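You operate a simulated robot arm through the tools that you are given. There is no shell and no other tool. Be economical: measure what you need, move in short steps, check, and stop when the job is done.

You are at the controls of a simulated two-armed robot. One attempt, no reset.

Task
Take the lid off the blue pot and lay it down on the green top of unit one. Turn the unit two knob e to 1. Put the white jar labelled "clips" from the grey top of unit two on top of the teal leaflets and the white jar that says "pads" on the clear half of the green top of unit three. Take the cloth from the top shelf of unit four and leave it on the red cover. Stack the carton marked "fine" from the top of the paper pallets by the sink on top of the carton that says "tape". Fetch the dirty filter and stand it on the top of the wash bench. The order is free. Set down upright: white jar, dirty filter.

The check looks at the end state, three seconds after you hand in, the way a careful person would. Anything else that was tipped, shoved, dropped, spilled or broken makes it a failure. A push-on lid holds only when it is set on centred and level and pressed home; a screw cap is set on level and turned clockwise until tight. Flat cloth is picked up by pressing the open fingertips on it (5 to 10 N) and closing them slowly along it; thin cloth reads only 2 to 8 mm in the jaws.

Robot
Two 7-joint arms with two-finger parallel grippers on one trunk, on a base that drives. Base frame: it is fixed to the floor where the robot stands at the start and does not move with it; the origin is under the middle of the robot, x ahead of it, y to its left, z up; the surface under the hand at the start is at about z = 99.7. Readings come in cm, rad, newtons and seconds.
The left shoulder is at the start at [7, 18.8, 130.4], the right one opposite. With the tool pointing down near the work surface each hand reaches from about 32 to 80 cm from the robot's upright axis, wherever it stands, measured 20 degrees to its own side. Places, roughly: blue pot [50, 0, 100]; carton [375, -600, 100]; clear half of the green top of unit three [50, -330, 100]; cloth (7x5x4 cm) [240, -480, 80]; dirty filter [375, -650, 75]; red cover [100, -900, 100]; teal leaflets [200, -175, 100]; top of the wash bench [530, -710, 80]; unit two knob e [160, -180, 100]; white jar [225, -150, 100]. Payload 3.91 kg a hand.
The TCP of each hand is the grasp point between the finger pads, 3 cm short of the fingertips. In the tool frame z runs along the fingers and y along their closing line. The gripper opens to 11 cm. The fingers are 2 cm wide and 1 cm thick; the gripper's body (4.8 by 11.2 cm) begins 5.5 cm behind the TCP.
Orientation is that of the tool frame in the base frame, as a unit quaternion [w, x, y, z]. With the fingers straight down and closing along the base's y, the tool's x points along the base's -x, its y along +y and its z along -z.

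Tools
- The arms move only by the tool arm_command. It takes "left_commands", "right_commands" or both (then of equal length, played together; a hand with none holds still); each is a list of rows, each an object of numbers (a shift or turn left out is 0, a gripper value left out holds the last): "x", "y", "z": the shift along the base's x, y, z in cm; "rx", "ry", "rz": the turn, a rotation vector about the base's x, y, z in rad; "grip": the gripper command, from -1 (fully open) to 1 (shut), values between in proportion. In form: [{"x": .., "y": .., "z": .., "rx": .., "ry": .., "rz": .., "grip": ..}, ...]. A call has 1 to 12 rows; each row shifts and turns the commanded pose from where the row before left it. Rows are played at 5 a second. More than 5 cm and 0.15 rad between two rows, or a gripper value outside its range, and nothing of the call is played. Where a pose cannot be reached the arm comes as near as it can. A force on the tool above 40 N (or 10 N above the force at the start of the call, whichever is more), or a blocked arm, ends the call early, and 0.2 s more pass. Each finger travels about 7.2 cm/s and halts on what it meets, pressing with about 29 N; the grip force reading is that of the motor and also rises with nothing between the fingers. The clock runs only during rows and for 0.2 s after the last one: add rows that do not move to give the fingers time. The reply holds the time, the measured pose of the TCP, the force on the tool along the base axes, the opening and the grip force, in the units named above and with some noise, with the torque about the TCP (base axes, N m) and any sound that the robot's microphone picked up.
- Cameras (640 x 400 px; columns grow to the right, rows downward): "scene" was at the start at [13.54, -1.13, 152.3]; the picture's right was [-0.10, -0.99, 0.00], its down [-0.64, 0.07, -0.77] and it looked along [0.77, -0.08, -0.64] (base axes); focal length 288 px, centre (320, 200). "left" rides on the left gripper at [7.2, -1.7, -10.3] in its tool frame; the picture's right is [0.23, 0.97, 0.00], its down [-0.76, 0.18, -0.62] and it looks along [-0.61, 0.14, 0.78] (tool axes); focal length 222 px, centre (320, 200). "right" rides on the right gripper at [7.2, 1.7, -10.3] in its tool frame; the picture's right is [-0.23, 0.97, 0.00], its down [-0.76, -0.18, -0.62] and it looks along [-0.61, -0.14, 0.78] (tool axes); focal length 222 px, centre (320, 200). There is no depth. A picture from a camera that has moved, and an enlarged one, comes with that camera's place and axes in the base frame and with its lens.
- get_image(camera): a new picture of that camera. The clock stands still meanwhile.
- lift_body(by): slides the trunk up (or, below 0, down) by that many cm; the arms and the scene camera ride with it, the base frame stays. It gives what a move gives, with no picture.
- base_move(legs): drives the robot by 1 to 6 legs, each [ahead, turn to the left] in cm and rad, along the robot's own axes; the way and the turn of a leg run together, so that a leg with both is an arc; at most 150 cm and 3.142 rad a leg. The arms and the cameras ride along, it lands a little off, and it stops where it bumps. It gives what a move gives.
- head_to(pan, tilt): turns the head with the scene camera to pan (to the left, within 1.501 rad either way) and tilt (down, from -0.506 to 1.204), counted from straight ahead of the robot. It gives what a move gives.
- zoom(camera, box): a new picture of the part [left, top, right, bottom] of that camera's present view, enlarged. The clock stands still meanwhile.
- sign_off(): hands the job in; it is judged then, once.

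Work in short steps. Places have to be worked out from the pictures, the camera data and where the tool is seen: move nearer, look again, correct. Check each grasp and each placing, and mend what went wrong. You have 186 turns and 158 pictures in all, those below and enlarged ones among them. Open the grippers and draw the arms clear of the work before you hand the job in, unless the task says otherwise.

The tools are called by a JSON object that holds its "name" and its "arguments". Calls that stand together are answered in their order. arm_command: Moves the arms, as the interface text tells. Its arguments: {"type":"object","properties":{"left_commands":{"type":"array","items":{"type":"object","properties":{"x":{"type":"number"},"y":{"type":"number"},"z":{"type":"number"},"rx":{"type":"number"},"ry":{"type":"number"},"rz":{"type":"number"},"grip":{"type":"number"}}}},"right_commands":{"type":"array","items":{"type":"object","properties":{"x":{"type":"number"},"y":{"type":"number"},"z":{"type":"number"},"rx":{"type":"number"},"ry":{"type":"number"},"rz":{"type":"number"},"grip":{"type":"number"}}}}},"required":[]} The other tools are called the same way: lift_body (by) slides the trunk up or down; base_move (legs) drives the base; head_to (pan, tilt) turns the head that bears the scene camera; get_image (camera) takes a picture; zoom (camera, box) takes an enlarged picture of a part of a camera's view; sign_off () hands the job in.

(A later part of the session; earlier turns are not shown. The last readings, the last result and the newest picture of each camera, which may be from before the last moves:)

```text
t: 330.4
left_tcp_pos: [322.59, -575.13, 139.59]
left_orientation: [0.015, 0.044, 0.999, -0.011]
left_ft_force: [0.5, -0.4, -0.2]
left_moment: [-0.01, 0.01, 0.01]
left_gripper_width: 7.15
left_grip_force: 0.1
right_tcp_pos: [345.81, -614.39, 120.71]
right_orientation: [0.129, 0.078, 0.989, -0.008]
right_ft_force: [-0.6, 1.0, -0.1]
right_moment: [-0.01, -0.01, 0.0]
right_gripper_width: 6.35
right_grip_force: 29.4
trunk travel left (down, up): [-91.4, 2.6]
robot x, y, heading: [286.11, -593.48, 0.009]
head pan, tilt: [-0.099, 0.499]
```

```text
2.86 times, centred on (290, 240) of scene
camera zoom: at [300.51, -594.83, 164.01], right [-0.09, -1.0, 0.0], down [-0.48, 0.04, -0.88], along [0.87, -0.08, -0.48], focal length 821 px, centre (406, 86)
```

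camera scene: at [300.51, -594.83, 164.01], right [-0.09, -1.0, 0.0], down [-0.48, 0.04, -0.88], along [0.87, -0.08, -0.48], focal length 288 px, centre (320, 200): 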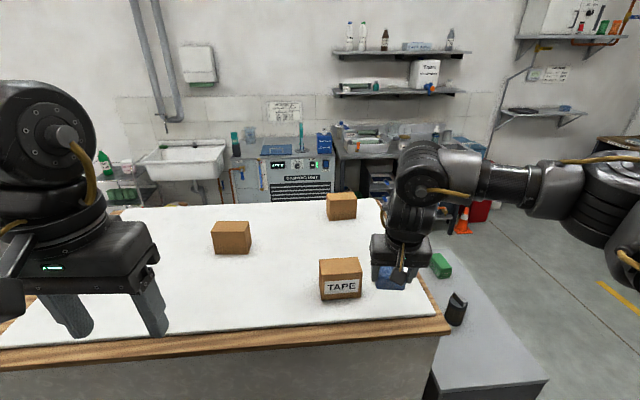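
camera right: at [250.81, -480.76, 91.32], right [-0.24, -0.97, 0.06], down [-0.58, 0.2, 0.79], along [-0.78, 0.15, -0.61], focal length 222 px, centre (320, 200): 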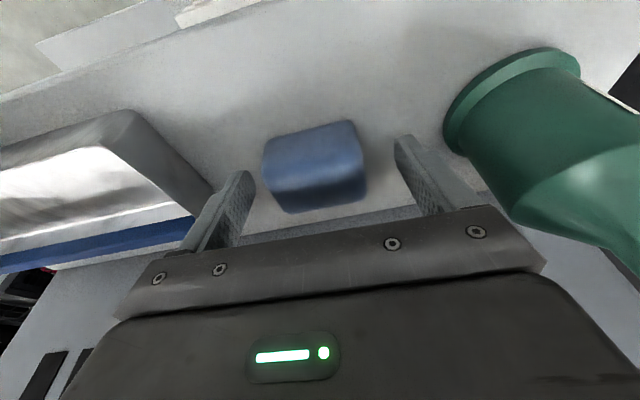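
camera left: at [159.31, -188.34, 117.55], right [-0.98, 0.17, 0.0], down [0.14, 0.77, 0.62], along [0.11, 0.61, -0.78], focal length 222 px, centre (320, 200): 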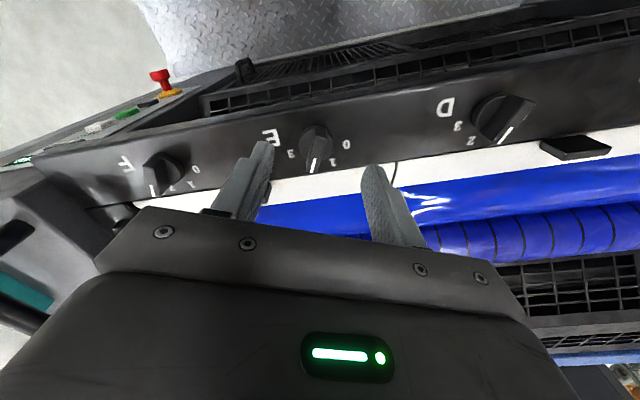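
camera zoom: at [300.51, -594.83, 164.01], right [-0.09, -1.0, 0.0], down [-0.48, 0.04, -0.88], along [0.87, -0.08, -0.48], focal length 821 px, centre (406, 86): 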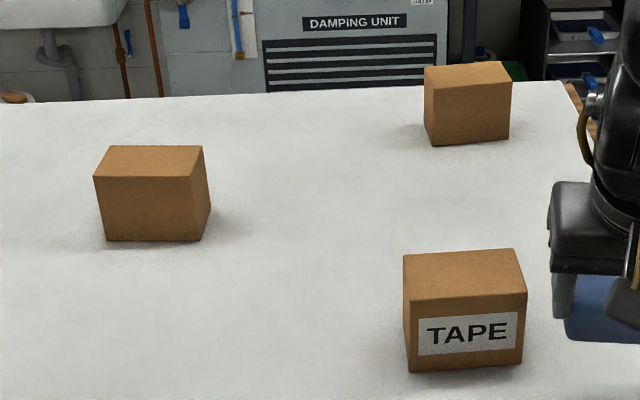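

The dark "dirty filter" stands on the grey cabinet at ≈(369,-651); the FINE label isn't visible from here. First I deliver the cloth: pass south between the cabinets and look for the red cover.

{"name": "base_move", "arguments": {"legs": [[0, -1.58], [46, 0], [0, 0.37], [115, 0]]}}

{"name": "head_to", "arguments": {"pan": -0.7, "tilt": 0.35}}

{"name": "get_image", "arguments": {"camera": "scene"}}

```text
t: 343.6
left_tcp_pos: [363.42, -772.57, 139.61]
left_orientation: [0.007, 0.591, 0.806, -0.017]
left_ft_force: [-0.1, 0.1, -0.2]
left_moment: [-0.02, 0.02, 0.01]
left_gripper_width: 7.16
left_grip_force: 0.1
right_tcp_pos: [336.06, -809.0, 120.67]
right_orientation: [0.104, 0.613, 0.779, -0.078]
right_ft_force: [0.4, 0.1, -0.5]
right_moment: [0.0, 0.03, -0.04]
right_gripper_width: 6.37
right_grip_force: 28.9
trunk travel left (down, up): [-91.4, 2.6]
robot x, y, heading: [332.35, -745.86, -1.174]
head pan, tilt: [-0.099, 0.499]
```

```text
t: 344.6
left_tcp_pos: [363.36, -772.46, 139.48]
left_orientation: [0.007, 0.592, 0.806, -0.017]
left_ft_force: [0.5, -0.1, 0.5]
left_moment: [-0.03, -0.01, 0.0]
left_gripper_width: 7.16
left_grip_force: 0.1
right_tcp_pos: [336.04, -809.09, 120.64]
right_orientation: [0.103, 0.613, 0.779, -0.078]
right_ft_force: [-0.3, 0.4, -1.1]
right_moment: [0.05, 0.0, -0.02]
right_gripper_width: 6.39
right_grip_force: 29.2
trunk travel left (down, up): [-91.4, 2.6]
robot x, y, heading: [332.59, -746.28, -1.168]
head pan, tilt: [-0.7, 0.351]
```

```text
48 pictures are left
camera scene: at [331.58, -760.03, 165.38], right [-0.96, 0.29, 0.0], down [0.1, 0.33, -0.94], along [-0.27, -0.9, -0.34], focal length 288 px, centre (320, 200)
```

scene: 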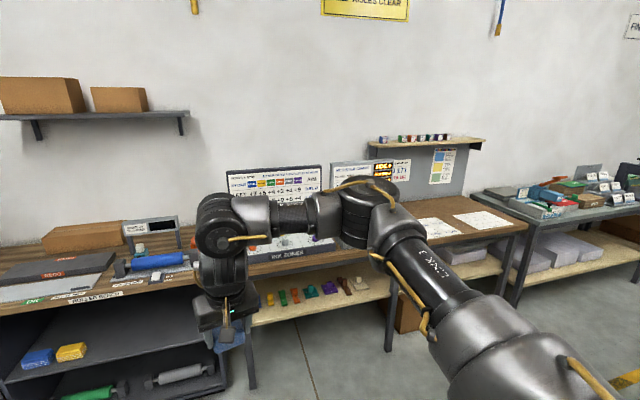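

I'm through. The benches stand along the far wall; I drive west along y≈-812 and then face the spot near (100,-900).

{"name": "base_move", "arguments": {"legs": [[72, 0], [0, -1.973], [120, 0], [120, 0], [0, 1.571]]}}

{"name": "head_to", "arguments": {"pan": 0, "tilt": 0.55}}

{"name": "get_image", "arguments": {"camera": "scene"}}

```text
t: 357.0
left_tcp_pos: [247.02, -826.73, 140.21]
left_orientation: [-0.008, 0.996, -0.092, -0.023]
left_ft_force: [-0.1, -0.8, 0.5]
left_moment: [0.02, 0.07, 0.0]
left_gripper_width: 7.13
left_grip_force: 0.1
right_tcp_pos: [227.23, -785.25, 121.73]
right_orientation: [-0.012, 0.983, -0.124, -0.138]
right_ft_force: [0.8, 0.3, -0.7]
right_moment: [0.03, 0.01, 0.01]
right_gripper_width: 6.37
right_grip_force: 29.1
trunk travel left (down, up): [-91.4, 2.6]
robot x, y, heading: [282.64, -811.93, 3.039]
head pan, tilt: [-0.7, 0.351]
stopped in leg 3: the robot was blocked; the commanded pose is now the measured one
```

```text
t: 358.0
left_tcp_pos: [245.14, -826.87, 139.72]
left_orientation: [-0.01, 0.996, -0.09, -0.016]
left_ft_force: [0.4, -0.2, -0.6]
left_moment: [-0.01, -0.01, -0.02]
left_gripper_width: 7.13
left_grip_force: 0.0
right_tcp_pos: [225.57, -785.44, 120.91]
right_orientation: [-0.013, 0.984, -0.123, -0.131]
right_ft_force: [-0.1, -0.5, -0.4]
right_moment: [0.0, -0.02, 0.0]
right_gripper_width: 6.37
right_grip_force: 29.0
trunk travel left (down, up): [-91.4, 2.6]
robot x, y, heading: [282.43, -812.18, 3.042]
head pan, tilt: [0.0, 0.55]
```

```text
47 pictures are left
camera scene: at [268.29, -810.83, 163.54], right [0.1, 0.99, 0.0], down [0.52, -0.05, -0.85], along [-0.85, 0.09, -0.52], focal length 288 px, centre (320, 200)
```

scene: 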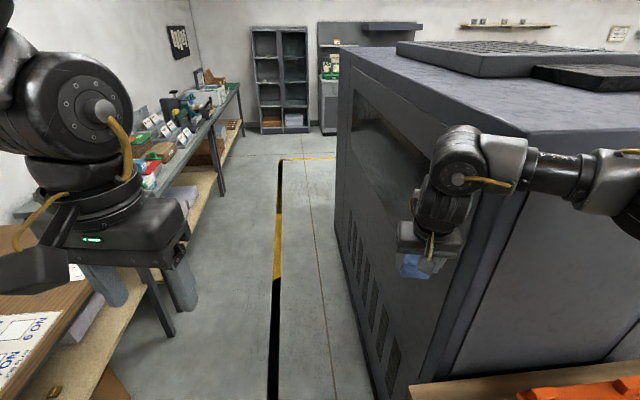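

My right side met the wood cabinet's corner. I back off, swing a bit further south (y≈-832), and stretch the right arm forward to draw in its elbow.

{"name": "base_move", "arguments": {"legs": [[-27, 0], [0, 0.43], [50, 0], [0, -0.33]]}}

{"name": "arm_command", "arguments": {"right_commands": [{"x": -4, "y": -2}, {"x": -4, "y": -2}, {}]}}

{"name": "base_move", "arguments": {"legs": [[70, 0], [72, 0]]}}

{"name": "head_to", "arguments": {"pan": 0.7, "tilt": 0.55}}

{"name": "get_image", "arguments": {"camera": "scene"}}

```text
t: 364.8
left_tcp_pos: [227.64, -848.9, 139.54]
left_orientation: [-0.009, 0.999, -0.043, -0.017]
left_ft_force: [0.2, -0.5, 1.1]
left_moment: [0.02, 0.05, 0.03]
left_gripper_width: 7.15
left_grip_force: 0.1
right_tcp_pos: [204.29, -809.34, 121.11]
right_orientation: [-0.008, 0.988, -0.077, -0.132]
right_ft_force: [0.0, -0.3, -1.3]
right_moment: [0.03, 0.0, -0.03]
right_gripper_width: 6.34
right_grip_force: 29.0
trunk travel left (down, up): [-91.4, 2.6]
robot x, y, heading: [263.64, -830.69, 3.135]
head pan, tilt: [0.0, 0.55]
```

```text
t: 365.6
left_tcp_pos: [227.89, -848.5, 139.72]
left_orientation: [-0.007, 0.999, -0.043, -0.019]
left_ft_force: [0.1, 0.9, 0.9]
left_moment: [-0.05, 0.04, 0.03]
left_gripper_width: 7.15
left_grip_force: 0.1
right_tcp_pos: [196.33, -813.06, 121.13]
right_orientation: [-0.007, 0.988, -0.077, -0.132]
right_ft_force: [0.5, -0.2, 0.3]
right_moment: [-0.04, -0.01, -0.03]
right_gripper_width: 6.37
right_grip_force: 28.9
trunk travel left (down, up): [-91.4, 2.6]
robot x, y, heading: [263.26, -830.77, 3.131]
head pan, tilt: [0.0, 0.55]
```

```text
t: 372.8
left_tcp_pos: [88.9, -849.71, 139.7]
left_orientation: [-0.008, 0.999, -0.035, -0.018]
left_ft_force: [0.7, 0.6, -0.8]
left_moment: [0.01, 0.01, 0.02]
left_gripper_width: 7.16
left_grip_force: 0.2
right_tcp_pos: [56.8, -814.63, 121.12]
right_orientation: [-0.007, 0.989, -0.069, -0.132]
right_ft_force: [-0.3, 0.1, 0.0]
right_moment: [0.02, 0.02, 0.01]
right_gripper_width: 6.38
right_grip_force: 29.0
trunk travel left (down, up): [-91.4, 2.6]
robot x, y, heading: [124.11, -830.88, -3.129]
head pan, tilt: [0.0, 0.55]
```

```text
t: 373.9
left_tcp_pos: [88.62, -849.73, 139.89]
left_orientation: [-0.009, 0.999, -0.035, -0.018]
left_ft_force: [-0.1, 0.0, 0.1]
left_moment: [-0.02, -0.01, 0.01]
left_gripper_width: 7.14
left_grip_force: 0.0
right_tcp_pos: [56.62, -814.62, 121.07]
right_orientation: [-0.007, 0.989, -0.069, -0.132]
right_ft_force: [-0.6, 0.4, -1.0]
right_moment: [0.06, 0.0, -0.02]
right_gripper_width: 6.36
right_grip_force: 28.8
trunk travel left (down, up): [-91.4, 2.6]
robot x, y, heading: [124.47, -830.93, -3.135]
head pan, tilt: [0.7, 0.55]
```

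```text
46 pictures are left
camera scene: at [112.06, -836.96, 163.56], right [-0.65, 0.76, 0.0], down [0.4, 0.34, -0.85], along [-0.65, -0.56, -0.52], focal length 288 px, centre (320, 200)
```

scene: 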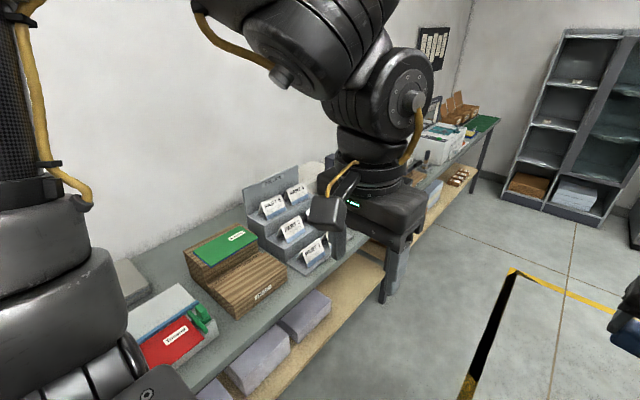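

The red cover is at about (102,-890). I retract the right hand a little and turn left to face it.

{"name": "arm_command", "arguments": {"right_commands": [{"x": 4, "y": 1, "z": 2}, {"x": 4, "y": 1, "z": 1}, {}]}}

{"name": "base_move", "arguments": {"legs": [[0, 1.565]]}}

{"name": "head_to", "arguments": {"pan": -0.3, "tilt": 0.75}}

{"name": "get_image", "arguments": {"camera": "scene"}}

```text
t: 374.7
left_tcp_pos: [88.44, -849.85, 139.63]
left_orientation: [-0.008, 0.999, -0.035, -0.017]
left_ft_force: [0.1, -0.3, -0.3]
left_moment: [0.02, 0.0, 0.0]
left_gripper_width: 7.15
left_grip_force: 0.1
right_tcp_pos: [64.54, -812.69, 124.02]
right_orientation: [-0.008, 0.989, -0.068, -0.131]
right_ft_force: [-0.3, -0.6, 0.6]
right_moment: [0.01, -0.03, 0.01]
right_gripper_width: 6.37
right_grip_force: 29.3
trunk travel left (down, up): [-91.4, 2.6]
robot x, y, heading: [123.84, -830.87, -3.132]
head pan, tilt: [0.7, 0.55]
```

```text
t: 378.9
left_tcp_pos: [142.22, -866.33, 139.67]
left_orientation: [0.006, 0.735, 0.678, -0.017]
left_ft_force: [-0.6, -0.7, -0.3]
left_moment: [0.0, -0.02, 0.02]
left_gripper_width: 7.13
left_grip_force: 0.0
right_tcp_pos: [105.05, -889.89, 124.03]
right_orientation: [0.088, 0.751, 0.647, -0.099]
right_ft_force: [0.5, -0.1, -0.7]
right_moment: [-0.01, 0.03, -0.04]
right_gripper_width: 6.38
right_grip_force: 28.8
trunk travel left (down, up): [-91.4, 2.6]
robot x, y, heading: [123.93, -830.93, -1.572]
head pan, tilt: [0.7, 0.55]
```

```text
t: 380.2
left_tcp_pos: [142.36, -866.23, 139.68]
left_orientation: [0.006, 0.735, 0.678, -0.018]
left_ft_force: [0.3, 0.2, -0.2]
left_moment: [-0.01, 0.03, 0.02]
left_gripper_width: 7.16
left_grip_force: 0.1
right_tcp_pos: [104.88, -889.96, 124.05]
right_orientation: [0.088, 0.751, 0.646, -0.099]
right_ft_force: [0.3, -0.2, -1.3]
right_moment: [0.02, 0.0, -0.01]
right_gripper_width: 6.37
right_grip_force: 29.2
trunk travel left (down, up): [-91.4, 2.6]
robot x, y, heading: [123.81, -830.5, -1.571]
head pan, tilt: [-0.3, 0.75]
```

```text
45 pictures are left
camera scene: at [121.43, -844.02, 161.82], right [-0.96, 0.3, 0.0], down [0.2, 0.65, -0.73], along [-0.22, -0.7, -0.68], focal length 288 px, centre (320, 200)
```

scene: 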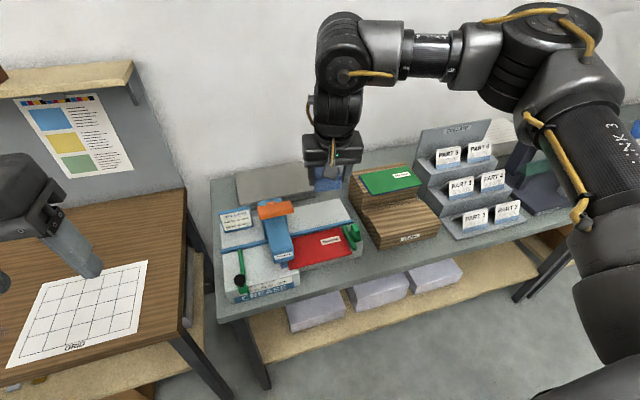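

Zoom on the red cover's surroundings.

{"name": "zoom", "arguments": {"camera": "scene", "box": [210, 140, 450, 310]}}

```text
2.35 times, centred on (330, 225) of scene
camera zoom: at [121.43, -844.02, 161.82], right [-0.96, 0.3, 0.0], down [0.2, 0.65, -0.73], along [-0.22, -0.7, -0.68], focal length 676 px, centre (296, 141)
```

zoom: 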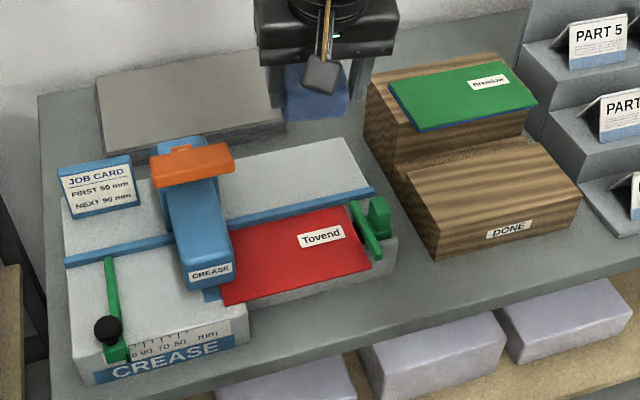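

The red card lies on the creaser; its free part is centred near (108,-888). I lower the trunk 8 cm, shift the hand and check with the hand camera.

{"name": "lift_body", "arguments": {"by": -8}}

{"name": "arm_command", "arguments": {"right_commands": [{"x": 3, "y": 1.5}, {}]}}

{"name": "get_image", "arguments": {"camera": "right"}}

{"name": "zoom", "arguments": {"camera": "scene", "box": [210, 140, 450, 310]}}

```text
t: 381.4
left_tcp_pos: [142.31, -866.22, 131.66]
left_orientation: [0.006, 0.736, 0.677, -0.018]
left_ft_force: [0.4, -0.5, 0.8]
left_moment: [0.02, 0.02, 0.03]
left_gripper_width: 7.15
left_grip_force: 0.1
right_tcp_pos: [105.14, -889.81, 116.08]
right_orientation: [0.089, 0.751, 0.647, -0.098]
right_ft_force: [-0.4, -0.8, -0.4]
right_moment: [0.02, -0.03, 0.02]
right_gripper_width: 6.35
right_grip_force: 29.0
trunk travel left (down, up): [-83.4, 10.6]
robot x, y, heading: [123.95, -830.87, -1.567]
head pan, tilt: [-0.3, 0.75]
```

```text
t: 381.9
left_tcp_pos: [142.41, -866.21, 131.71]
left_orientation: [0.006, 0.735, 0.678, -0.019]
left_ft_force: [0.2, -0.3, 0.3]
left_moment: [0.0, 0.01, -0.01]
left_gripper_width: 7.14
left_grip_force: 0.0
right_tcp_pos: [107.62, -889.67, 116.25]
right_orientation: [0.087, 0.75, 0.649, -0.096]
right_ft_force: [0.0, -0.3, -1.2]
right_moment: [-0.02, 0.02, 0.0]
right_gripper_width: 6.38
right_grip_force: 28.6
right hand out of reach, approached as far as the arm can: row 1
trunk travel left (down, up): [-83.4, 10.6]
robot x, y, heading: [123.86, -831.09, -1.57]
head pan, tilt: [-0.3, 0.75]
```

```text
43 pictures are left
camera right: at [110.77, -880.32, 124.3], right [0.93, -0.36, 0.06], down [-0.26, -0.54, 0.8], along [-0.25, -0.76, -0.6], focal length 222 px, centre (320, 200)
```

right: 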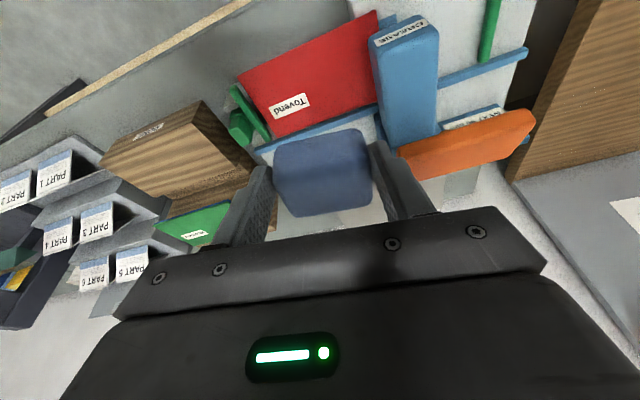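

```text
2.35 times, centred on (330, 225) of scene
camera zoom: at [121.44, -844.03, 153.82], right [-0.96, 0.3, 0.0], down [0.2, 0.65, -0.73], along [-0.22, -0.7, -0.68], focal length 676 px, centre (296, 141)
```

zoom: 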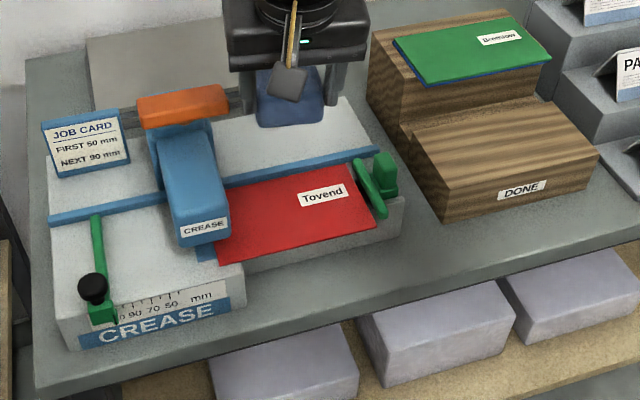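

The red surface is about z 93–97, centre ≈(106.5,-893). I shift and lower to TCP 104, then check.

{"name": "arm_command", "arguments": {"right_commands": [{"x": -0.6, "y": -1.6, "z": -3}, {"x": -0.5, "y": -1.5, "z": -3}, {"z": -3}, {"z": -3}, {}]}}

{"name": "get_image", "arguments": {"camera": "right"}}

{"name": "zoom", "arguments": {"camera": "scene", "box": [210, 140, 450, 310]}}

```text
t: 383.1
left_tcp_pos: [142.44, -866.36, 131.61]
left_orientation: [0.006, 0.734, 0.678, -0.018]
left_ft_force: [0.2, 0.4, -0.2]
left_moment: [0.02, 0.03, 0.0]
left_gripper_width: 7.15
left_grip_force: 0.0
right_tcp_pos: [106.57, -892.65, 104.13]
right_orientation: [0.088, 0.751, 0.646, -0.098]
right_ft_force: [-0.4, -0.2, 0.0]
right_moment: [0.03, 0.01, 0.01]
right_gripper_width: 6.38
right_grip_force: 28.9
trunk travel left (down, up): [-83.4, 10.6]
robot x, y, heading: [123.76, -830.77, -1.573]
head pan, tilt: [-0.3, 0.75]
```

```text
41 pictures are left
camera right: at [109.73, -883.39, 112.15], right [0.93, -0.36, 0.06], down [-0.26, -0.54, 0.8], along [-0.25, -0.76, -0.6], focal length 222 px, centre (320, 200)
```

right: 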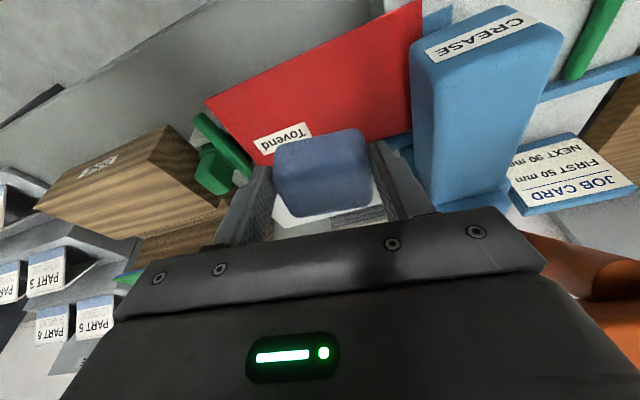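

```text
2.35 times, centred on (330, 225) of scene
camera zoom: at [121.45, -844.03, 153.82], right [-0.96, 0.3, 0.0], down [0.2, 0.65, -0.73], along [-0.22, -0.7, -0.68], focal length 676 px, centre (296, 141)
```

zoom: 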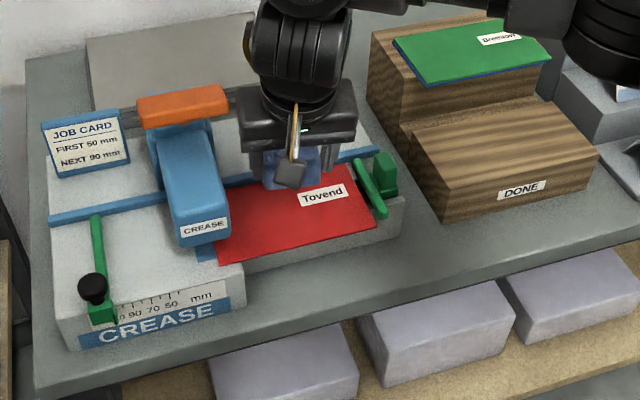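

Cloth lines up over the red card. I shift 0.8 cm to centre between the block and the green stop, and lower to contact.

{"name": "arm_command", "arguments": {"right_commands": [{"x": -0.8, "z": -1.5}, {"z": -1}, {"z": -0.5}, {"z": -0.5}, {"z": -0.4}, {"z": -0.4}, {"z": -0.4}, {}]}}

```text
t: 384.9
left_tcp_pos: [142.46, -866.2, 131.77]
left_orientation: [0.006, 0.735, 0.678, -0.018]
left_ft_force: [-0.4, 0.0, 0.4]
left_moment: [0.03, 0.0, 0.0]
left_gripper_width: 7.17
left_grip_force: 0.0
right_tcp_pos: [105.68, -892.81, 99.33]
right_orientation: [0.089, 0.751, 0.647, -0.098]
right_ft_force: [0.2, -0.1, -0.8]
right_moment: [0.0, -0.04, 0.02]
right_gripper_width: 6.37
right_grip_force: 28.9
trunk travel left (down, up): [-83.4, 10.6]
robot x, y, heading: [123.82, -830.94, -1.57]
head pan, tilt: [-0.3, 0.75]
```

No contact yet; continue slowly.

{"name": "arm_command", "arguments": {"right_commands": [{"z": -0.3}, {"z": -0.3}, {"z": -0.3}, {"z": -0.3}, {"z": -0.3}, {"z": -0.3}, {}]}}

{"name": "zoom", "arguments": {"camera": "scene", "box": [250, 160, 370, 260]}}

```text
t: 386.6
left_tcp_pos: [142.44, -866.19, 131.72]
left_orientation: [0.006, 0.736, 0.677, -0.018]
left_ft_force: [0.2, 0.3, -0.2]
left_moment: [0.0, 0.02, 0.01]
left_gripper_width: 7.15
left_grip_force: 0.0
right_tcp_pos: [105.64, -892.76, 97.59]
right_orientation: [0.089, 0.751, 0.647, -0.098]
right_ft_force: [-0.6, -0.2, -0.1]
right_moment: [0.05, -0.02, -0.01]
right_gripper_width: 6.4
right_grip_force: 29.1
trunk travel left (down, up): [-83.4, 10.6]
robot x, y, heading: [123.69, -830.7, -1.573]
head pan, tilt: [-0.3, 0.75]
```

```text
4.00 times, centred on (310, 210) of scene
camera zoom: at [121.43, -844.02, 153.82], right [-0.96, 0.3, 0.0], down [0.2, 0.65, -0.73], along [-0.22, -0.7, -0.68], focal length 1150 px, centre (360, 160)
```

zoom: 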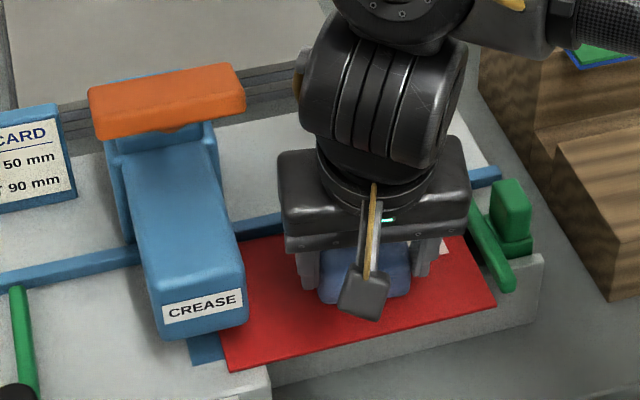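

Nearly there; continue down in small steps until force.

{"name": "arm_command", "arguments": {"right_commands": [{"z": -0.3}, {"z": -0.3}, {"z": -0.3}, {"z": -0.3}, {"z": -0.3}, {}]}}

```text
t: 387.7
left_tcp_pos: [142.45, -865.96, 131.72]
left_orientation: [0.006, 0.736, 0.677, -0.019]
left_ft_force: [0.4, -0.2, 0.0]
left_moment: [0.01, 0.01, -0.02]
left_gripper_width: 7.14
left_grip_force: 0.2
right_tcp_pos: [105.9, -892.66, 96.89]
right_orientation: [0.092, 0.751, 0.646, -0.1]
right_ft_force: [-0.6, 7.6, 17.2]
right_moment: [0.33, 0.04, 0.01]
right_gripper_width: 6.36
right_grip_force: 28.6
trunk travel left (down, up): [-83.4, 10.6]
robot x, y, heading: [124.08, -830.95, -1.57]
head pan, tilt: [-0.3, 0.75]
stopped in row 5 (right hand): the force on the tool passed its limit at 41 N (the readings are from after the stop); the commanded pose is now the measured one
```

Contact. I ease up, open to just over the cloth's width and withdraw upward.

{"name": "arm_command", "arguments": {"right_commands": [{"z": 0.2}, {"grip": -0.2}, {"grip": -0.38}, {}, {"z": 2, "y": 0.5}, {"z": 4, "y": 1}, {"z": 4.5, "y": 1}, {"z": 4.5}, {}]}}

{"name": "zoom", "arguments": {"camera": "scene", "box": [250, 160, 370, 260]}}

```text
t: 389.7
left_tcp_pos: [142.37, -866.34, 131.66]
left_orientation: [0.006, 0.736, 0.677, -0.018]
left_ft_force: [-0.7, -0.2, -0.4]
left_moment: [-0.02, 0.0, 0.02]
left_gripper_width: 7.14
left_grip_force: 0.1
right_tcp_pos: [105.85, -890.55, 111.42]
right_orientation: [0.09, 0.752, 0.646, -0.098]
right_ft_force: [-0.6, -0.5, -0.2]
right_moment: [0.03, 0.0, 0.01]
right_gripper_width: 7.6
right_grip_force: 0.1
trunk travel left (down, up): [-83.4, 10.6]
robot x, y, heading: [123.4, -830.67, -1.571]
head pan, tilt: [-0.3, 0.75]
```

```text
4.00 times, centred on (310, 210) of scene
camera zoom: at [121.42, -844.05, 153.82], right [-0.95, 0.3, 0.0], down [0.2, 0.65, -0.73], along [-0.22, -0.7, -0.68], focal length 1150 px, centre (360, 160)
```

zoom: 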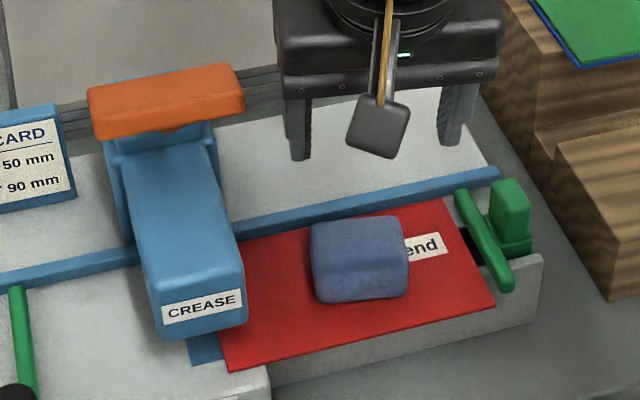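

The cloth lies on the red cover. I level the right tool, then drive back east and look north at the filter and cartons.

{"name": "arm_command", "arguments": {"right_commands": [{"z": 3, "rx": 0.125}, {"z": 3, "rx": 0.125}, {}]}}

{"name": "lift_body", "arguments": {"by": 8}}

{"name": "base_move", "arguments": {"legs": [[0, 1.571], [130, 0], [130, 0], [0, 1.571]]}}

{"name": "head_to", "arguments": {"pan": -0.2, "tilt": 0.4}}

{"name": "get_image", "arguments": {"camera": "scene"}}

```text
t: 390.5
left_tcp_pos: [142.24, -866.19, 131.64]
left_orientation: [0.007, 0.736, 0.677, -0.017]
left_ft_force: [-0.5, -0.2, -0.3]
left_moment: [-0.03, -0.01, -0.01]
left_gripper_width: 7.16
left_grip_force: 0.1
right_tcp_pos: [105.75, -890.59, 117.86]
right_orientation: [-0.004, 0.757, 0.654, -0.017]
right_ft_force: [0.4, -0.3, -0.6]
right_moment: [0.01, -0.02, 0.0]
right_gripper_width: 7.62
right_grip_force: 0.1
trunk travel left (down, up): [-83.4, 10.6]
robot x, y, heading: [124.06, -830.98, -1.572]
head pan, tilt: [-0.3, 0.75]
```

```text
t: 391.6
left_tcp_pos: [142.34, -866.21, 139.72]
left_orientation: [0.006, 0.736, 0.677, -0.018]
left_ft_force: [0.8, -0.7, -0.5]
left_moment: [0.02, -0.01, 0.04]
left_gripper_width: 7.15
left_grip_force: 0.1
right_tcp_pos: [105.95, -890.46, 125.74]
right_orientation: [-0.004, 0.757, 0.654, -0.017]
right_ft_force: [0.4, -0.1, 0.7]
right_moment: [0.0, 0.02, 0.02]
right_gripper_width: 7.58
right_grip_force: 0.0
trunk travel left (down, up): [-91.4, 2.6]
robot x, y, heading: [123.73, -831.25, -1.571]
head pan, tilt: [-0.3, 0.75]
```

```text
t: 411.8
left_tcp_pos: [362.94, -788.08, 139.66]
left_orientation: [0.018, -0.684, 0.729, 0.006]
left_ft_force: [0.2, -0.8, -0.7]
left_moment: [0.01, 0.0, 0.0]
left_gripper_width: 7.13
left_grip_force: 0.1
right_tcp_pos: [398.96, -763.04, 125.77]
right_orientation: [0.017, -0.661, 0.75, -0.004]
right_ft_force: [0.6, 0.1, 0.0]
right_moment: [-0.01, 0.01, 0.03]
right_gripper_width: 7.61
right_grip_force: 0.2
trunk travel left (down, up): [-91.4, 2.6]
robot x, y, heading: [381.86, -823.34, 1.59]
head pan, tilt: [-0.3, 0.75]
```

```text
t: 412.7
left_tcp_pos: [362.95, -788.13, 139.61]
left_orientation: [0.018, -0.684, 0.729, 0.006]
left_ft_force: [-0.2, 0.0, -0.1]
left_moment: [0.01, 0.02, -0.01]
left_gripper_width: 7.16
left_grip_force: 0.0
right_tcp_pos: [399.03, -763.25, 125.84]
right_orientation: [0.017, -0.662, 0.75, -0.004]
right_ft_force: [-0.6, 0.3, -0.7]
right_moment: [-0.01, -0.01, 0.01]
right_gripper_width: 7.6
right_grip_force: 0.0
trunk travel left (down, up): [-91.4, 2.6]
robot x, y, heading: [381.78, -823.29, 1.586]
head pan, tilt: [-0.201, 0.4]
```

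```text
37 pictures are left
camera scene: at [383.7, -809.36, 164.93], right [0.98, -0.18, 0.0], down [-0.07, -0.38, -0.92], along [0.17, 0.91, -0.39], focal length 288 px, centre (320, 200)
```

scene: 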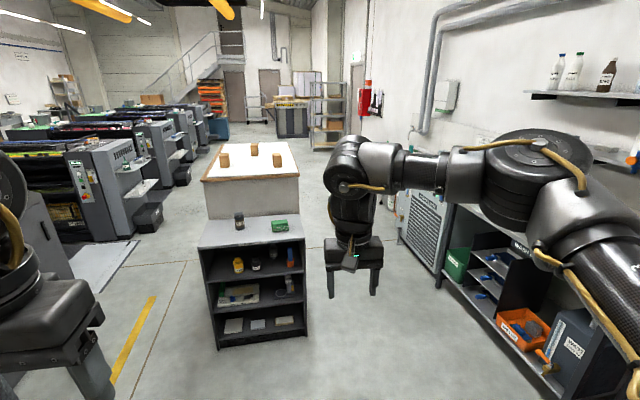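

Zoom on the cartons and the filter.

{"name": "zoom", "arguments": {"camera": "scene", "box": [190, 135, 310, 245]}}

```text
3.64 times, centred on (250, 190) of scene
camera zoom: at [383.7, -809.36, 164.93], right [0.98, -0.18, 0.0], down [-0.07, -0.38, -0.92], along [0.17, 0.91, -0.39], focal length 1045 px, centre (574, 236)
```

zoom: 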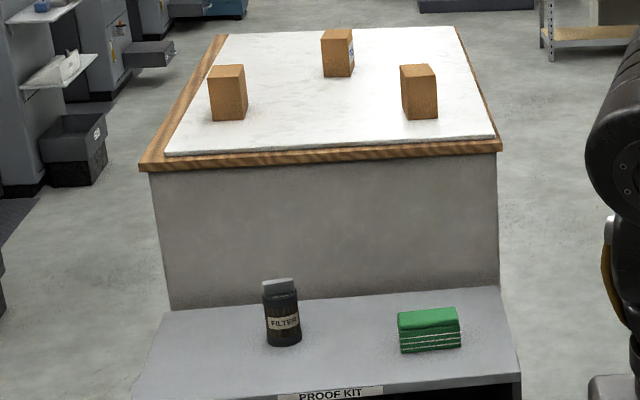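

The filter stands at ≈(364,-648) on a z≈80 top. I drive up to (352,-703) facing it, and lower the trunk.

{"name": "base_move", "arguments": {"legs": [[0, 0.23], [123, 0], [0, -0.245]]}}

{"name": "lift_body", "arguments": {"by": -20}}

{"name": "head_to", "arguments": {"pan": -0.15, "tilt": 0.75}}

{"name": "get_image", "arguments": {"camera": "scene"}}

```text
t: 420.5
left_tcp_pos: [335.88, -669.16, 139.68]
left_orientation: [0.018, -0.67, 0.742, 0.005]
left_ft_force: [-0.6, 0.9, 1.1]
left_moment: [-0.04, -0.03, -0.02]
left_gripper_width: 7.17
left_grip_force: 0.0
right_tcp_pos: [372.77, -645.68, 125.8]
right_orientation: [0.018, -0.645, 0.764, -0.005]
right_ft_force: [0.0, -0.3, -0.5]
right_moment: [-0.03, -0.01, 0.03]
right_gripper_width: 7.6
right_grip_force: 0.0
trunk travel left (down, up): [-91.4, 2.6]
robot x, y, heading: [354.02, -704.93, 1.552]
head pan, tilt: [-0.201, 0.4]
```

```text
t: 422.6
left_tcp_pos: [335.95, -669.35, 119.58]
left_orientation: [0.017, -0.67, 0.742, 0.006]
left_ft_force: [-0.2, 0.4, 0.3]
left_moment: [-0.04, 0.03, 0.03]
left_gripper_width: 7.16
left_grip_force: 0.1
right_tcp_pos: [372.9, -645.79, 105.9]
right_orientation: [0.016, -0.646, 0.763, -0.004]
right_ft_force: [-0.2, 0.8, 0.0]
right_moment: [-0.03, -0.02, 0.0]
right_gripper_width: 7.57
right_grip_force: 0.1
trunk travel left (down, up): [-71.4, 22.6]
robot x, y, heading: [354.05, -704.67, 1.553]
head pan, tilt: [-0.201, 0.4]
```

```text
t: 423.5
left_tcp_pos: [336.02, -669.25, 119.58]
left_orientation: [0.017, -0.67, 0.743, 0.006]
left_ft_force: [0.8, 0.1, -0.3]
left_moment: [0.01, 0.03, 0.0]
left_gripper_width: 7.16
left_grip_force: 0.1
right_tcp_pos: [372.98, -645.71, 105.77]
right_orientation: [0.017, -0.645, 0.764, -0.003]
right_ft_force: [-0.3, -0.3, -0.1]
right_moment: [-0.01, -0.02, 0.02]
right_gripper_width: 7.58
right_grip_force: 0.0
trunk travel left (down, up): [-71.4, 22.6]
robot x, y, heading: [353.48, -704.94, 1.55]
head pan, tilt: [-0.15, 0.75]
```

```text
35 pictures are left
camera scene: at [355.31, -692.13, 141.83], right [0.99, -0.17, 0.0], down [-0.12, -0.67, -0.73], along [0.12, 0.72, -0.68], focal length 288 px, centre (320, 200)
```

scene: 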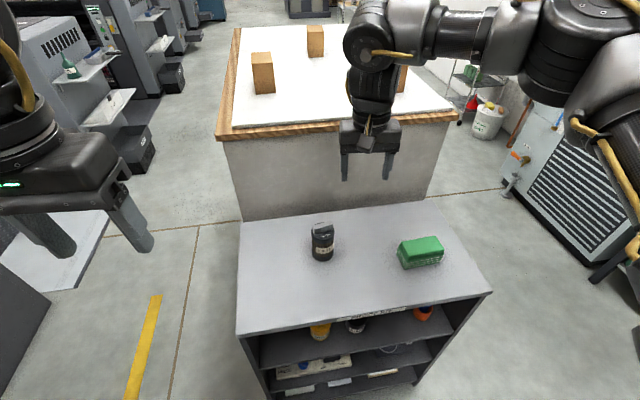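

Filter near (364,-646). Bring the right hand over it, level, and look with the hand camera.

{"name": "arm_command", "arguments": {"right_commands": [{"x": -4.5, "y": -0.2, "rx": -0.017, "ry": 0.03, "grip": -0.8}, {"x": -4.4, "y": -0.2}, {"z": -2}, {}]}}

{"name": "get_image", "arguments": {"camera": "right"}}

{"name": "zoom", "arguments": {"camera": "scene", "box": [250, 120, 430, 280]}}

```text
t: 424.5
left_tcp_pos: [335.92, -669.31, 119.78]
left_orientation: [0.019, -0.67, 0.742, 0.006]
left_ft_force: [-0.1, -0.7, -0.2]
left_moment: [0.01, 0.0, -0.01]
left_gripper_width: 7.16
left_grip_force: 0.0
right_tcp_pos: [363.91, -646.23, 103.62]
right_orientation: [0.0, -0.646, 0.763, 0.0]
right_ft_force: [0.0, -0.1, -0.8]
right_moment: [-0.03, 0.02, 0.0]
right_gripper_width: 9.89
right_grip_force: 0.0
trunk travel left (down, up): [-71.4, 22.6]
robot x, y, heading: [353.65, -705.03, 1.547]
head pan, tilt: [-0.15, 0.75]
```

```text
34 pictures are left
camera right: at [361.18, -653.22, 114.0], right [-0.92, 0.39, 0.0], down [0.3, 0.72, 0.62], along [0.24, 0.57, -0.78], focal length 222 px, centre (320, 200)
```

right: 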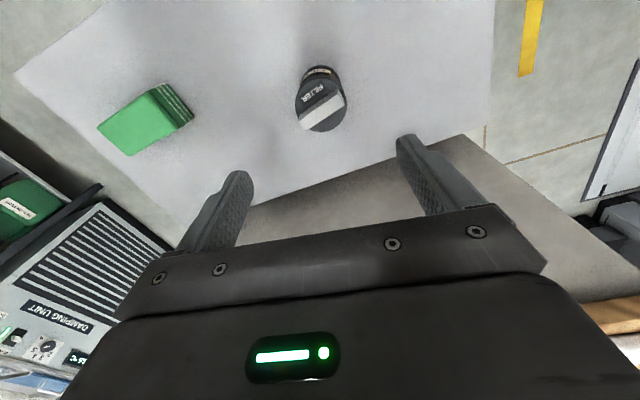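

```text
2.50 times, centred on (340, 200) of scene
camera zoom: at [355.28, -692.15, 141.82], right [0.99, -0.17, 0.0], down [-0.12, -0.67, -0.73], along [0.12, 0.72, -0.68], focal length 719 px, centre (270, 200)
```

zoom: 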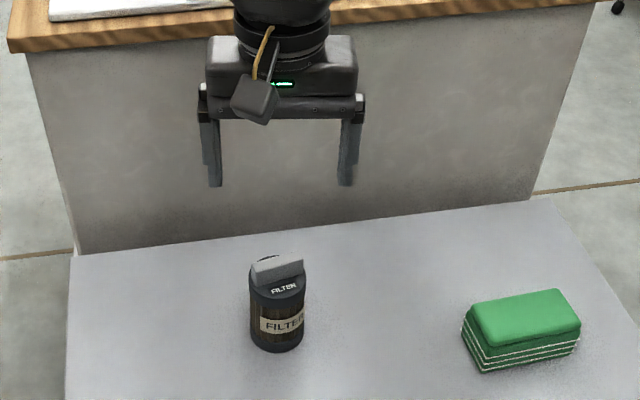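

Filter axis at (363.7,-646.6), cap z≈88. I descend around its body to TCP z≈86.

{"name": "arm_command", "arguments": {"right_commands": [{"x": -0.2, "y": -0.4, "z": -4}, {"z": -4.5}, {"z": -4.5}, {"z": -3}, {"z": -1.7}, {}]}}

{"name": "get_image", "arguments": {"camera": "right"}}

{"name": "zoom", "arguments": {"camera": "scene", "box": [270, 170, 390, 280]}}

```text
t: 425.9
left_tcp_pos: [335.88, -669.4, 119.66]
left_orientation: [0.017, -0.67, 0.742, 0.006]
left_ft_force: [-0.1, 0.0, 0.9]
left_moment: [-0.02, -0.02, 0.0]
left_gripper_width: 7.17
left_grip_force: 0.1
right_tcp_pos: [363.9, -646.51, 86.02]
right_orientation: [-0.001, -0.646, 0.764, -0.002]
right_ft_force: [0.2, -0.3, 0.3]
right_moment: [-0.01, 0.02, -0.02]
right_gripper_width: 9.93
right_grip_force: 0.1
trunk travel left (down, up): [-71.4, 22.6]
robot x, y, heading: [353.52, -705.13, 1.552]
head pan, tilt: [-0.15, 0.75]
```

```text
32 pictures are left
camera right: at [361.06, -653.45, 96.34], right [-0.92, 0.38, 0.0], down [0.3, 0.72, 0.62], along [0.24, 0.57, -0.78], focal length 222 px, centre (320, 200)
```

right: 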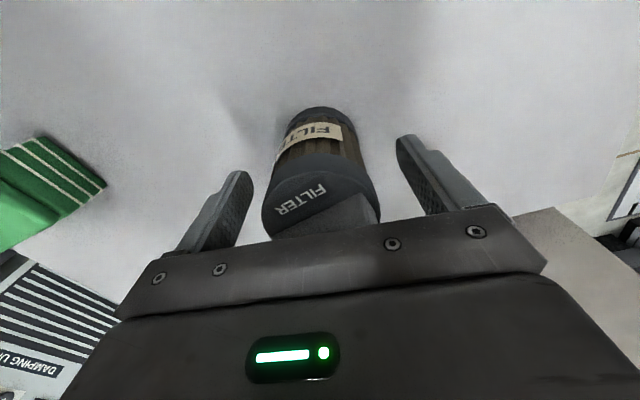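

```text
3.64 times, centred on (330, 225) of scene
camera zoom: at [355.31, -692.15, 141.82], right [0.99, -0.17, 0.0], down [-0.12, -0.67, -0.73], along [0.12, 0.72, -0.68], focal length 1045 px, centre (284, 109)
```

zoom: 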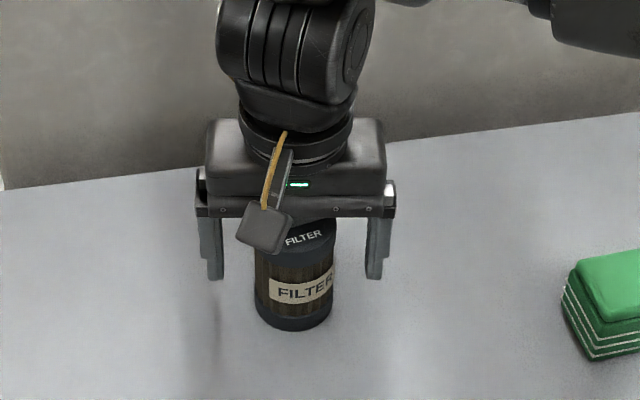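

Centred. Close and lift.

{"name": "arm_command", "arguments": {"right_commands": [{"grip": -0.4}, {"grip": 0}, {"grip": 0.3}, {"grip": 0.4}, {"grip": 0.4}, {"z": 1}, {"z": 3}, {"z": 4}, {"z": 4}, {"z": 4}, {}]}}

{"name": "lift_body", "arguments": {"by": 20}}

{"name": "head_to", "arguments": {"pan": -1.2, "tilt": 0.4}}

{"name": "get_image", "arguments": {"camera": "scene"}}

```text
t: 428.3
left_tcp_pos: [335.99, -669.32, 119.61]
left_orientation: [0.018, -0.67, 0.742, 0.006]
left_ft_force: [0.1, 0.0, 0.7]
left_moment: [-0.02, -0.02, 0.01]
left_gripper_width: 7.13
left_grip_force: 0.0
right_tcp_pos: [363.86, -646.54, 101.94]
right_orientation: [0.0, -0.646, 0.763, -0.001]
right_ft_force: [0.3, -0.6, -1.9]
right_moment: [-0.04, 0.0, 0.03]
right_gripper_width: 5.58
right_grip_force: 29.1
trunk travel left (down, up): [-71.4, 22.6]
robot x, y, heading: [353.66, -704.99, 1.551]
head pan, tilt: [-0.15, 0.75]
```

```text
t: 430.4
left_tcp_pos: [335.97, -669.32, 139.65]
left_orientation: [0.018, -0.67, 0.742, 0.006]
left_ft_force: [-0.4, -0.2, 0.2]
left_moment: [-0.01, -0.04, 0.0]
left_gripper_width: 7.14
left_grip_force: 0.1
right_tcp_pos: [363.85, -646.48, 122.04]
right_orientation: [0.001, -0.646, 0.763, 0.0]
right_ft_force: [0.1, -1.6, -2.4]
right_moment: [0.01, -0.01, -0.05]
right_gripper_width: 5.59
right_grip_force: 29.0
trunk travel left (down, up): [-91.4, 2.6]
robot x, y, heading: [353.57, -705.14, 1.548]
head pan, tilt: [-0.15, 0.75]
```

```text
t: 431.7
left_tcp_pos: [335.98, -669.26, 139.68]
left_orientation: [0.018, -0.67, 0.742, 0.006]
left_ft_force: [-0.8, 0.1, 0.3]
left_moment: [0.01, -0.03, -0.03]
left_gripper_width: 7.16
left_grip_force: 0.0
right_tcp_pos: [363.75, -646.55, 122.0]
right_orientation: [0.0, -0.647, 0.763, 0.0]
right_ft_force: [0.5, -0.2, -1.4]
right_moment: [0.02, -0.03, -0.01]
right_gripper_width: 5.6
right_grip_force: 29.2
trunk travel left (down, up): [-91.4, 2.6]
robot x, y, heading: [353.46, -704.8, 1.546]
head pan, tilt: [-1.201, 0.4]
```

```text
30 pictures are left
camera scene: at [362.59, -697.09, 164.93], right [0.34, -0.94, 0.0], down [-0.37, -0.13, -0.92], along [0.87, 0.32, -0.39], focal length 288 px, centre (320, 200)
```

scene: 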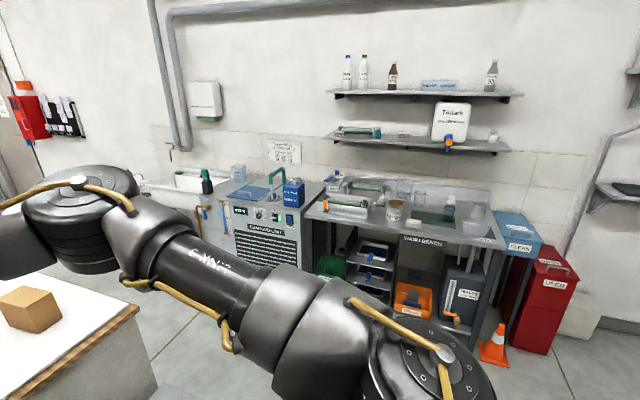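

The wash bench's front edge is x≈520, y -632..-745. Zoom to find a free spot on its top.

{"name": "zoom", "arguments": {"camera": "scene", "box": [300, 160, 520, 280]}}

```text
2.91 times, centred on (410, 220) of scene
camera zoom: at [362.59, -697.09, 164.93], right [0.34, -0.94, 0.0], down [-0.37, -0.13, -0.92], along [0.87, 0.32, -0.39], focal length 836 px, centre (58, 142)
```

zoom: 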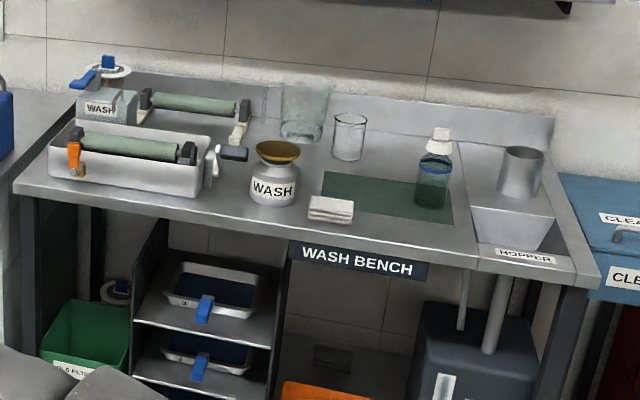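

I'll set it on the steel strip in front of the mat at ≈(527,-711). Back up, turn right and drive to the bench.

{"name": "base_move", "arguments": {"legs": [[-9, 0], [0, -1.403], [112, 0], [0, -0.145]]}}

{"name": "lift_body", "arguments": {"by": -18}}

{"name": "head_to", "arguments": {"pan": -0.15, "tilt": 0.7}}

{"name": "get_image", "arguments": {"camera": "scene"}}

```text
t: 442.4
left_tcp_pos: [501.26, -679.78, 139.58]
left_orientation: [0.017, 0.041, 0.999, -0.01]
left_ft_force: [0.2, 0.6, -0.5]
left_moment: [-0.06, -0.02, -0.01]
left_gripper_width: 7.13
left_grip_force: 0.1
right_tcp_pos: [524.46, -707.18, 121.95]
right_orientation: [0.001, 0.072, 0.997, -0.004]
right_ft_force: [0.4, 1.4, -0.9]
right_moment: [-0.05, 0.02, 0.04]
right_gripper_width: 5.59
right_grip_force: 28.7
trunk travel left (down, up): [-91.4, 2.6]
robot x, y, heading: [465.97, -698.73, 0.006]
head pan, tilt: [-1.201, 0.4]
```

```text
t: 444.4
left_tcp_pos: [501.19, -680.32, 121.74]
left_orientation: [0.017, 0.041, 0.999, -0.008]
left_ft_force: [-0.4, 1.0, 0.6]
left_moment: [0.01, 0.02, -0.03]
left_gripper_width: 7.13
left_grip_force: 0.1
right_tcp_pos: [524.64, -707.69, 104.15]
right_orientation: [0.0, 0.073, 0.997, -0.001]
right_ft_force: [-0.2, -0.3, -1.9]
right_moment: [0.01, 0.0, 0.01]
right_gripper_width: 5.56
right_grip_force: 29.1
trunk travel left (down, up): [-73.4, 20.6]
robot x, y, heading: [465.93, -698.77, -0.001]
head pan, tilt: [-1.201, 0.4]
```

```text
t: 445.7
left_tcp_pos: [501.2, -680.38, 121.6]
left_orientation: [0.017, 0.04, 0.999, -0.008]
left_ft_force: [0.5, 0.1, -0.2]
left_moment: [-0.02, 0.0, 0.01]
left_gripper_width: 7.16
left_grip_force: 0.1
right_tcp_pos: [524.64, -707.7, 103.96]
right_orientation: [0.0, 0.072, 0.997, 0.0]
right_ft_force: [-0.3, -0.9, -1.6]
right_moment: [-0.03, -0.01, 0.01]
right_gripper_width: 5.59
right_grip_force: 29.0
trunk travel left (down, up): [-73.4, 20.6]
robot x, y, heading: [466.02, -698.67, -0.001]
head pan, tilt: [-0.15, 0.7]
```

```text
28 pictures are left
camera scene: at [479.36, -700.39, 144.25], right [-0.15, -0.99, 0.0], down [-0.64, 0.1, -0.76], along [0.76, -0.12, -0.64], focal length 288 px, centre (320, 200)
```

scene: 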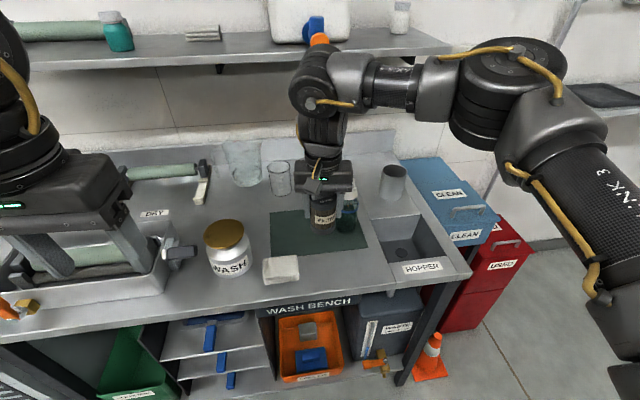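

I move to (523,-710.5) and lower to TCP 92, then slowly to contact.

{"name": "arm_command", "arguments": {"right_commands": [{"x": -0.8, "y": -1.4, "z": -3}, {"x": -0.8, "y": -1.4, "z": -3}, {"z": -3}, {"z": -2.5}, {}]}}

{"name": "zoom", "arguments": {"camera": "scene", "box": [220, 160, 440, 310]}}

```text
t: 446.9
left_tcp_pos: [501.32, -680.3, 121.7]
left_orientation: [0.016, 0.04, 0.999, -0.009]
left_ft_force: [0.1, 0.1, -0.1]
left_moment: [-0.02, -0.02, 0.02]
left_gripper_width: 7.14
left_grip_force: 0.1
right_tcp_pos: [522.89, -710.6, 92.53]
right_orientation: [0.0, 0.072, 0.997, -0.001]
right_ft_force: [0.9, -0.4, -2.6]
right_moment: [0.02, 0.02, 0.0]
right_gripper_width: 5.58
right_grip_force: 28.7
trunk travel left (down, up): [-73.4, 20.6]
robot x, y, heading: [465.56, -699.28, -0.002]
head pan, tilt: [-0.15, 0.7]
```

```text
2.67 times, centred on (330, 235) of scene
camera zoom: at [479.3, -700.4, 144.25], right [-0.15, -0.99, 0.0], down [-0.64, 0.1, -0.77], along [0.76, -0.11, -0.64], focal length 767 px, centre (293, 107)
```

zoom: 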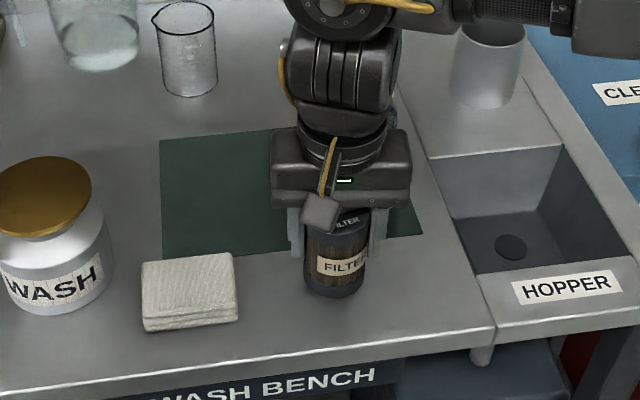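

Good spot. Lower slowly to contact.

{"name": "arm_command", "arguments": {"right_commands": [{"z": -1}, {"z": -1}, {"z": -0.5}, {"z": -0.4}, {"z": -0.3}, {"z": -0.3}, {"z": -0.3}, {"z": -0.3}, {}]}}

```text
t: 447.8
left_tcp_pos: [500.96, -680.25, 121.64]
left_orientation: [0.018, 0.041, 0.999, -0.009]
left_ft_force: [-0.3, -0.4, 0.0]
left_moment: [0.01, 0.04, 0.03]
left_gripper_width: 7.14
left_grip_force: 0.1
right_tcp_pos: [523.04, -710.39, 90.53]
right_orientation: [0.002, 0.072, 0.997, 0.0]
right_ft_force: [-6.7, -0.8, 17.5]
right_moment: [-0.21, 0.31, -0.08]
right_gripper_width: 5.61
right_grip_force: 28.8
trunk travel left (down, up): [-73.4, 20.6]
robot x, y, heading: [465.84, -698.59, -0.0]
head pan, tilt: [-0.15, 0.7]
stopped in row 4 (right hand): the force on the tool passed its limit at 44 N (the readings are from after the stop); the commanded pose is now the measured one
```

Contact at z 90.5. Ease, release, and rise.

{"name": "arm_command", "arguments": {"right_commands": [{"z": 0.2}, {"grip": 0.15}, {"grip": -0.2}, {"grip": -0.6}, {"z": 3}, {"z": 4}, {"z": 4}, {"z": 4}, {}]}}

{"name": "zoom", "arguments": {"camera": "scene", "box": [220, 160, 440, 310]}}

```text
t: 449.8
left_tcp_pos: [501.3, -680.32, 121.63]
left_orientation: [0.016, 0.04, 0.999, -0.008]
left_ft_force: [0.7, 0.9, -0.1]
left_moment: [0.0, -0.01, 0.03]
left_gripper_width: 7.15
left_grip_force: 0.1
right_tcp_pos: [523.11, -710.29, 105.24]
right_orientation: [0.001, 0.073, 0.997, 0.0]
right_ft_force: [0.5, 0.5, -0.3]
right_moment: [0.04, -0.01, 0.01]
right_gripper_width: 8.8
right_grip_force: 0.0
trunk travel left (down, up): [-73.4, 20.6]
robot x, y, heading: [465.77, -698.55, 0.003]
head pan, tilt: [-0.15, 0.7]
```

```text
2.67 times, centred on (330, 235) of scene
camera zoom: at [479.38, -700.4, 144.24], right [-0.15, -0.99, 0.0], down [-0.64, 0.1, -0.76], along [0.76, -0.11, -0.64], focal length 767 px, centre (293, 107)
```

zoom: 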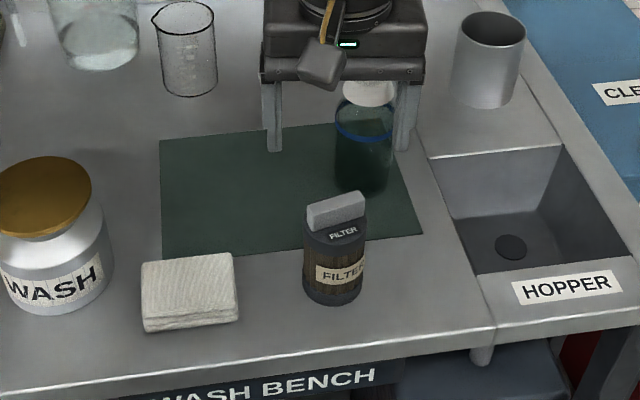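

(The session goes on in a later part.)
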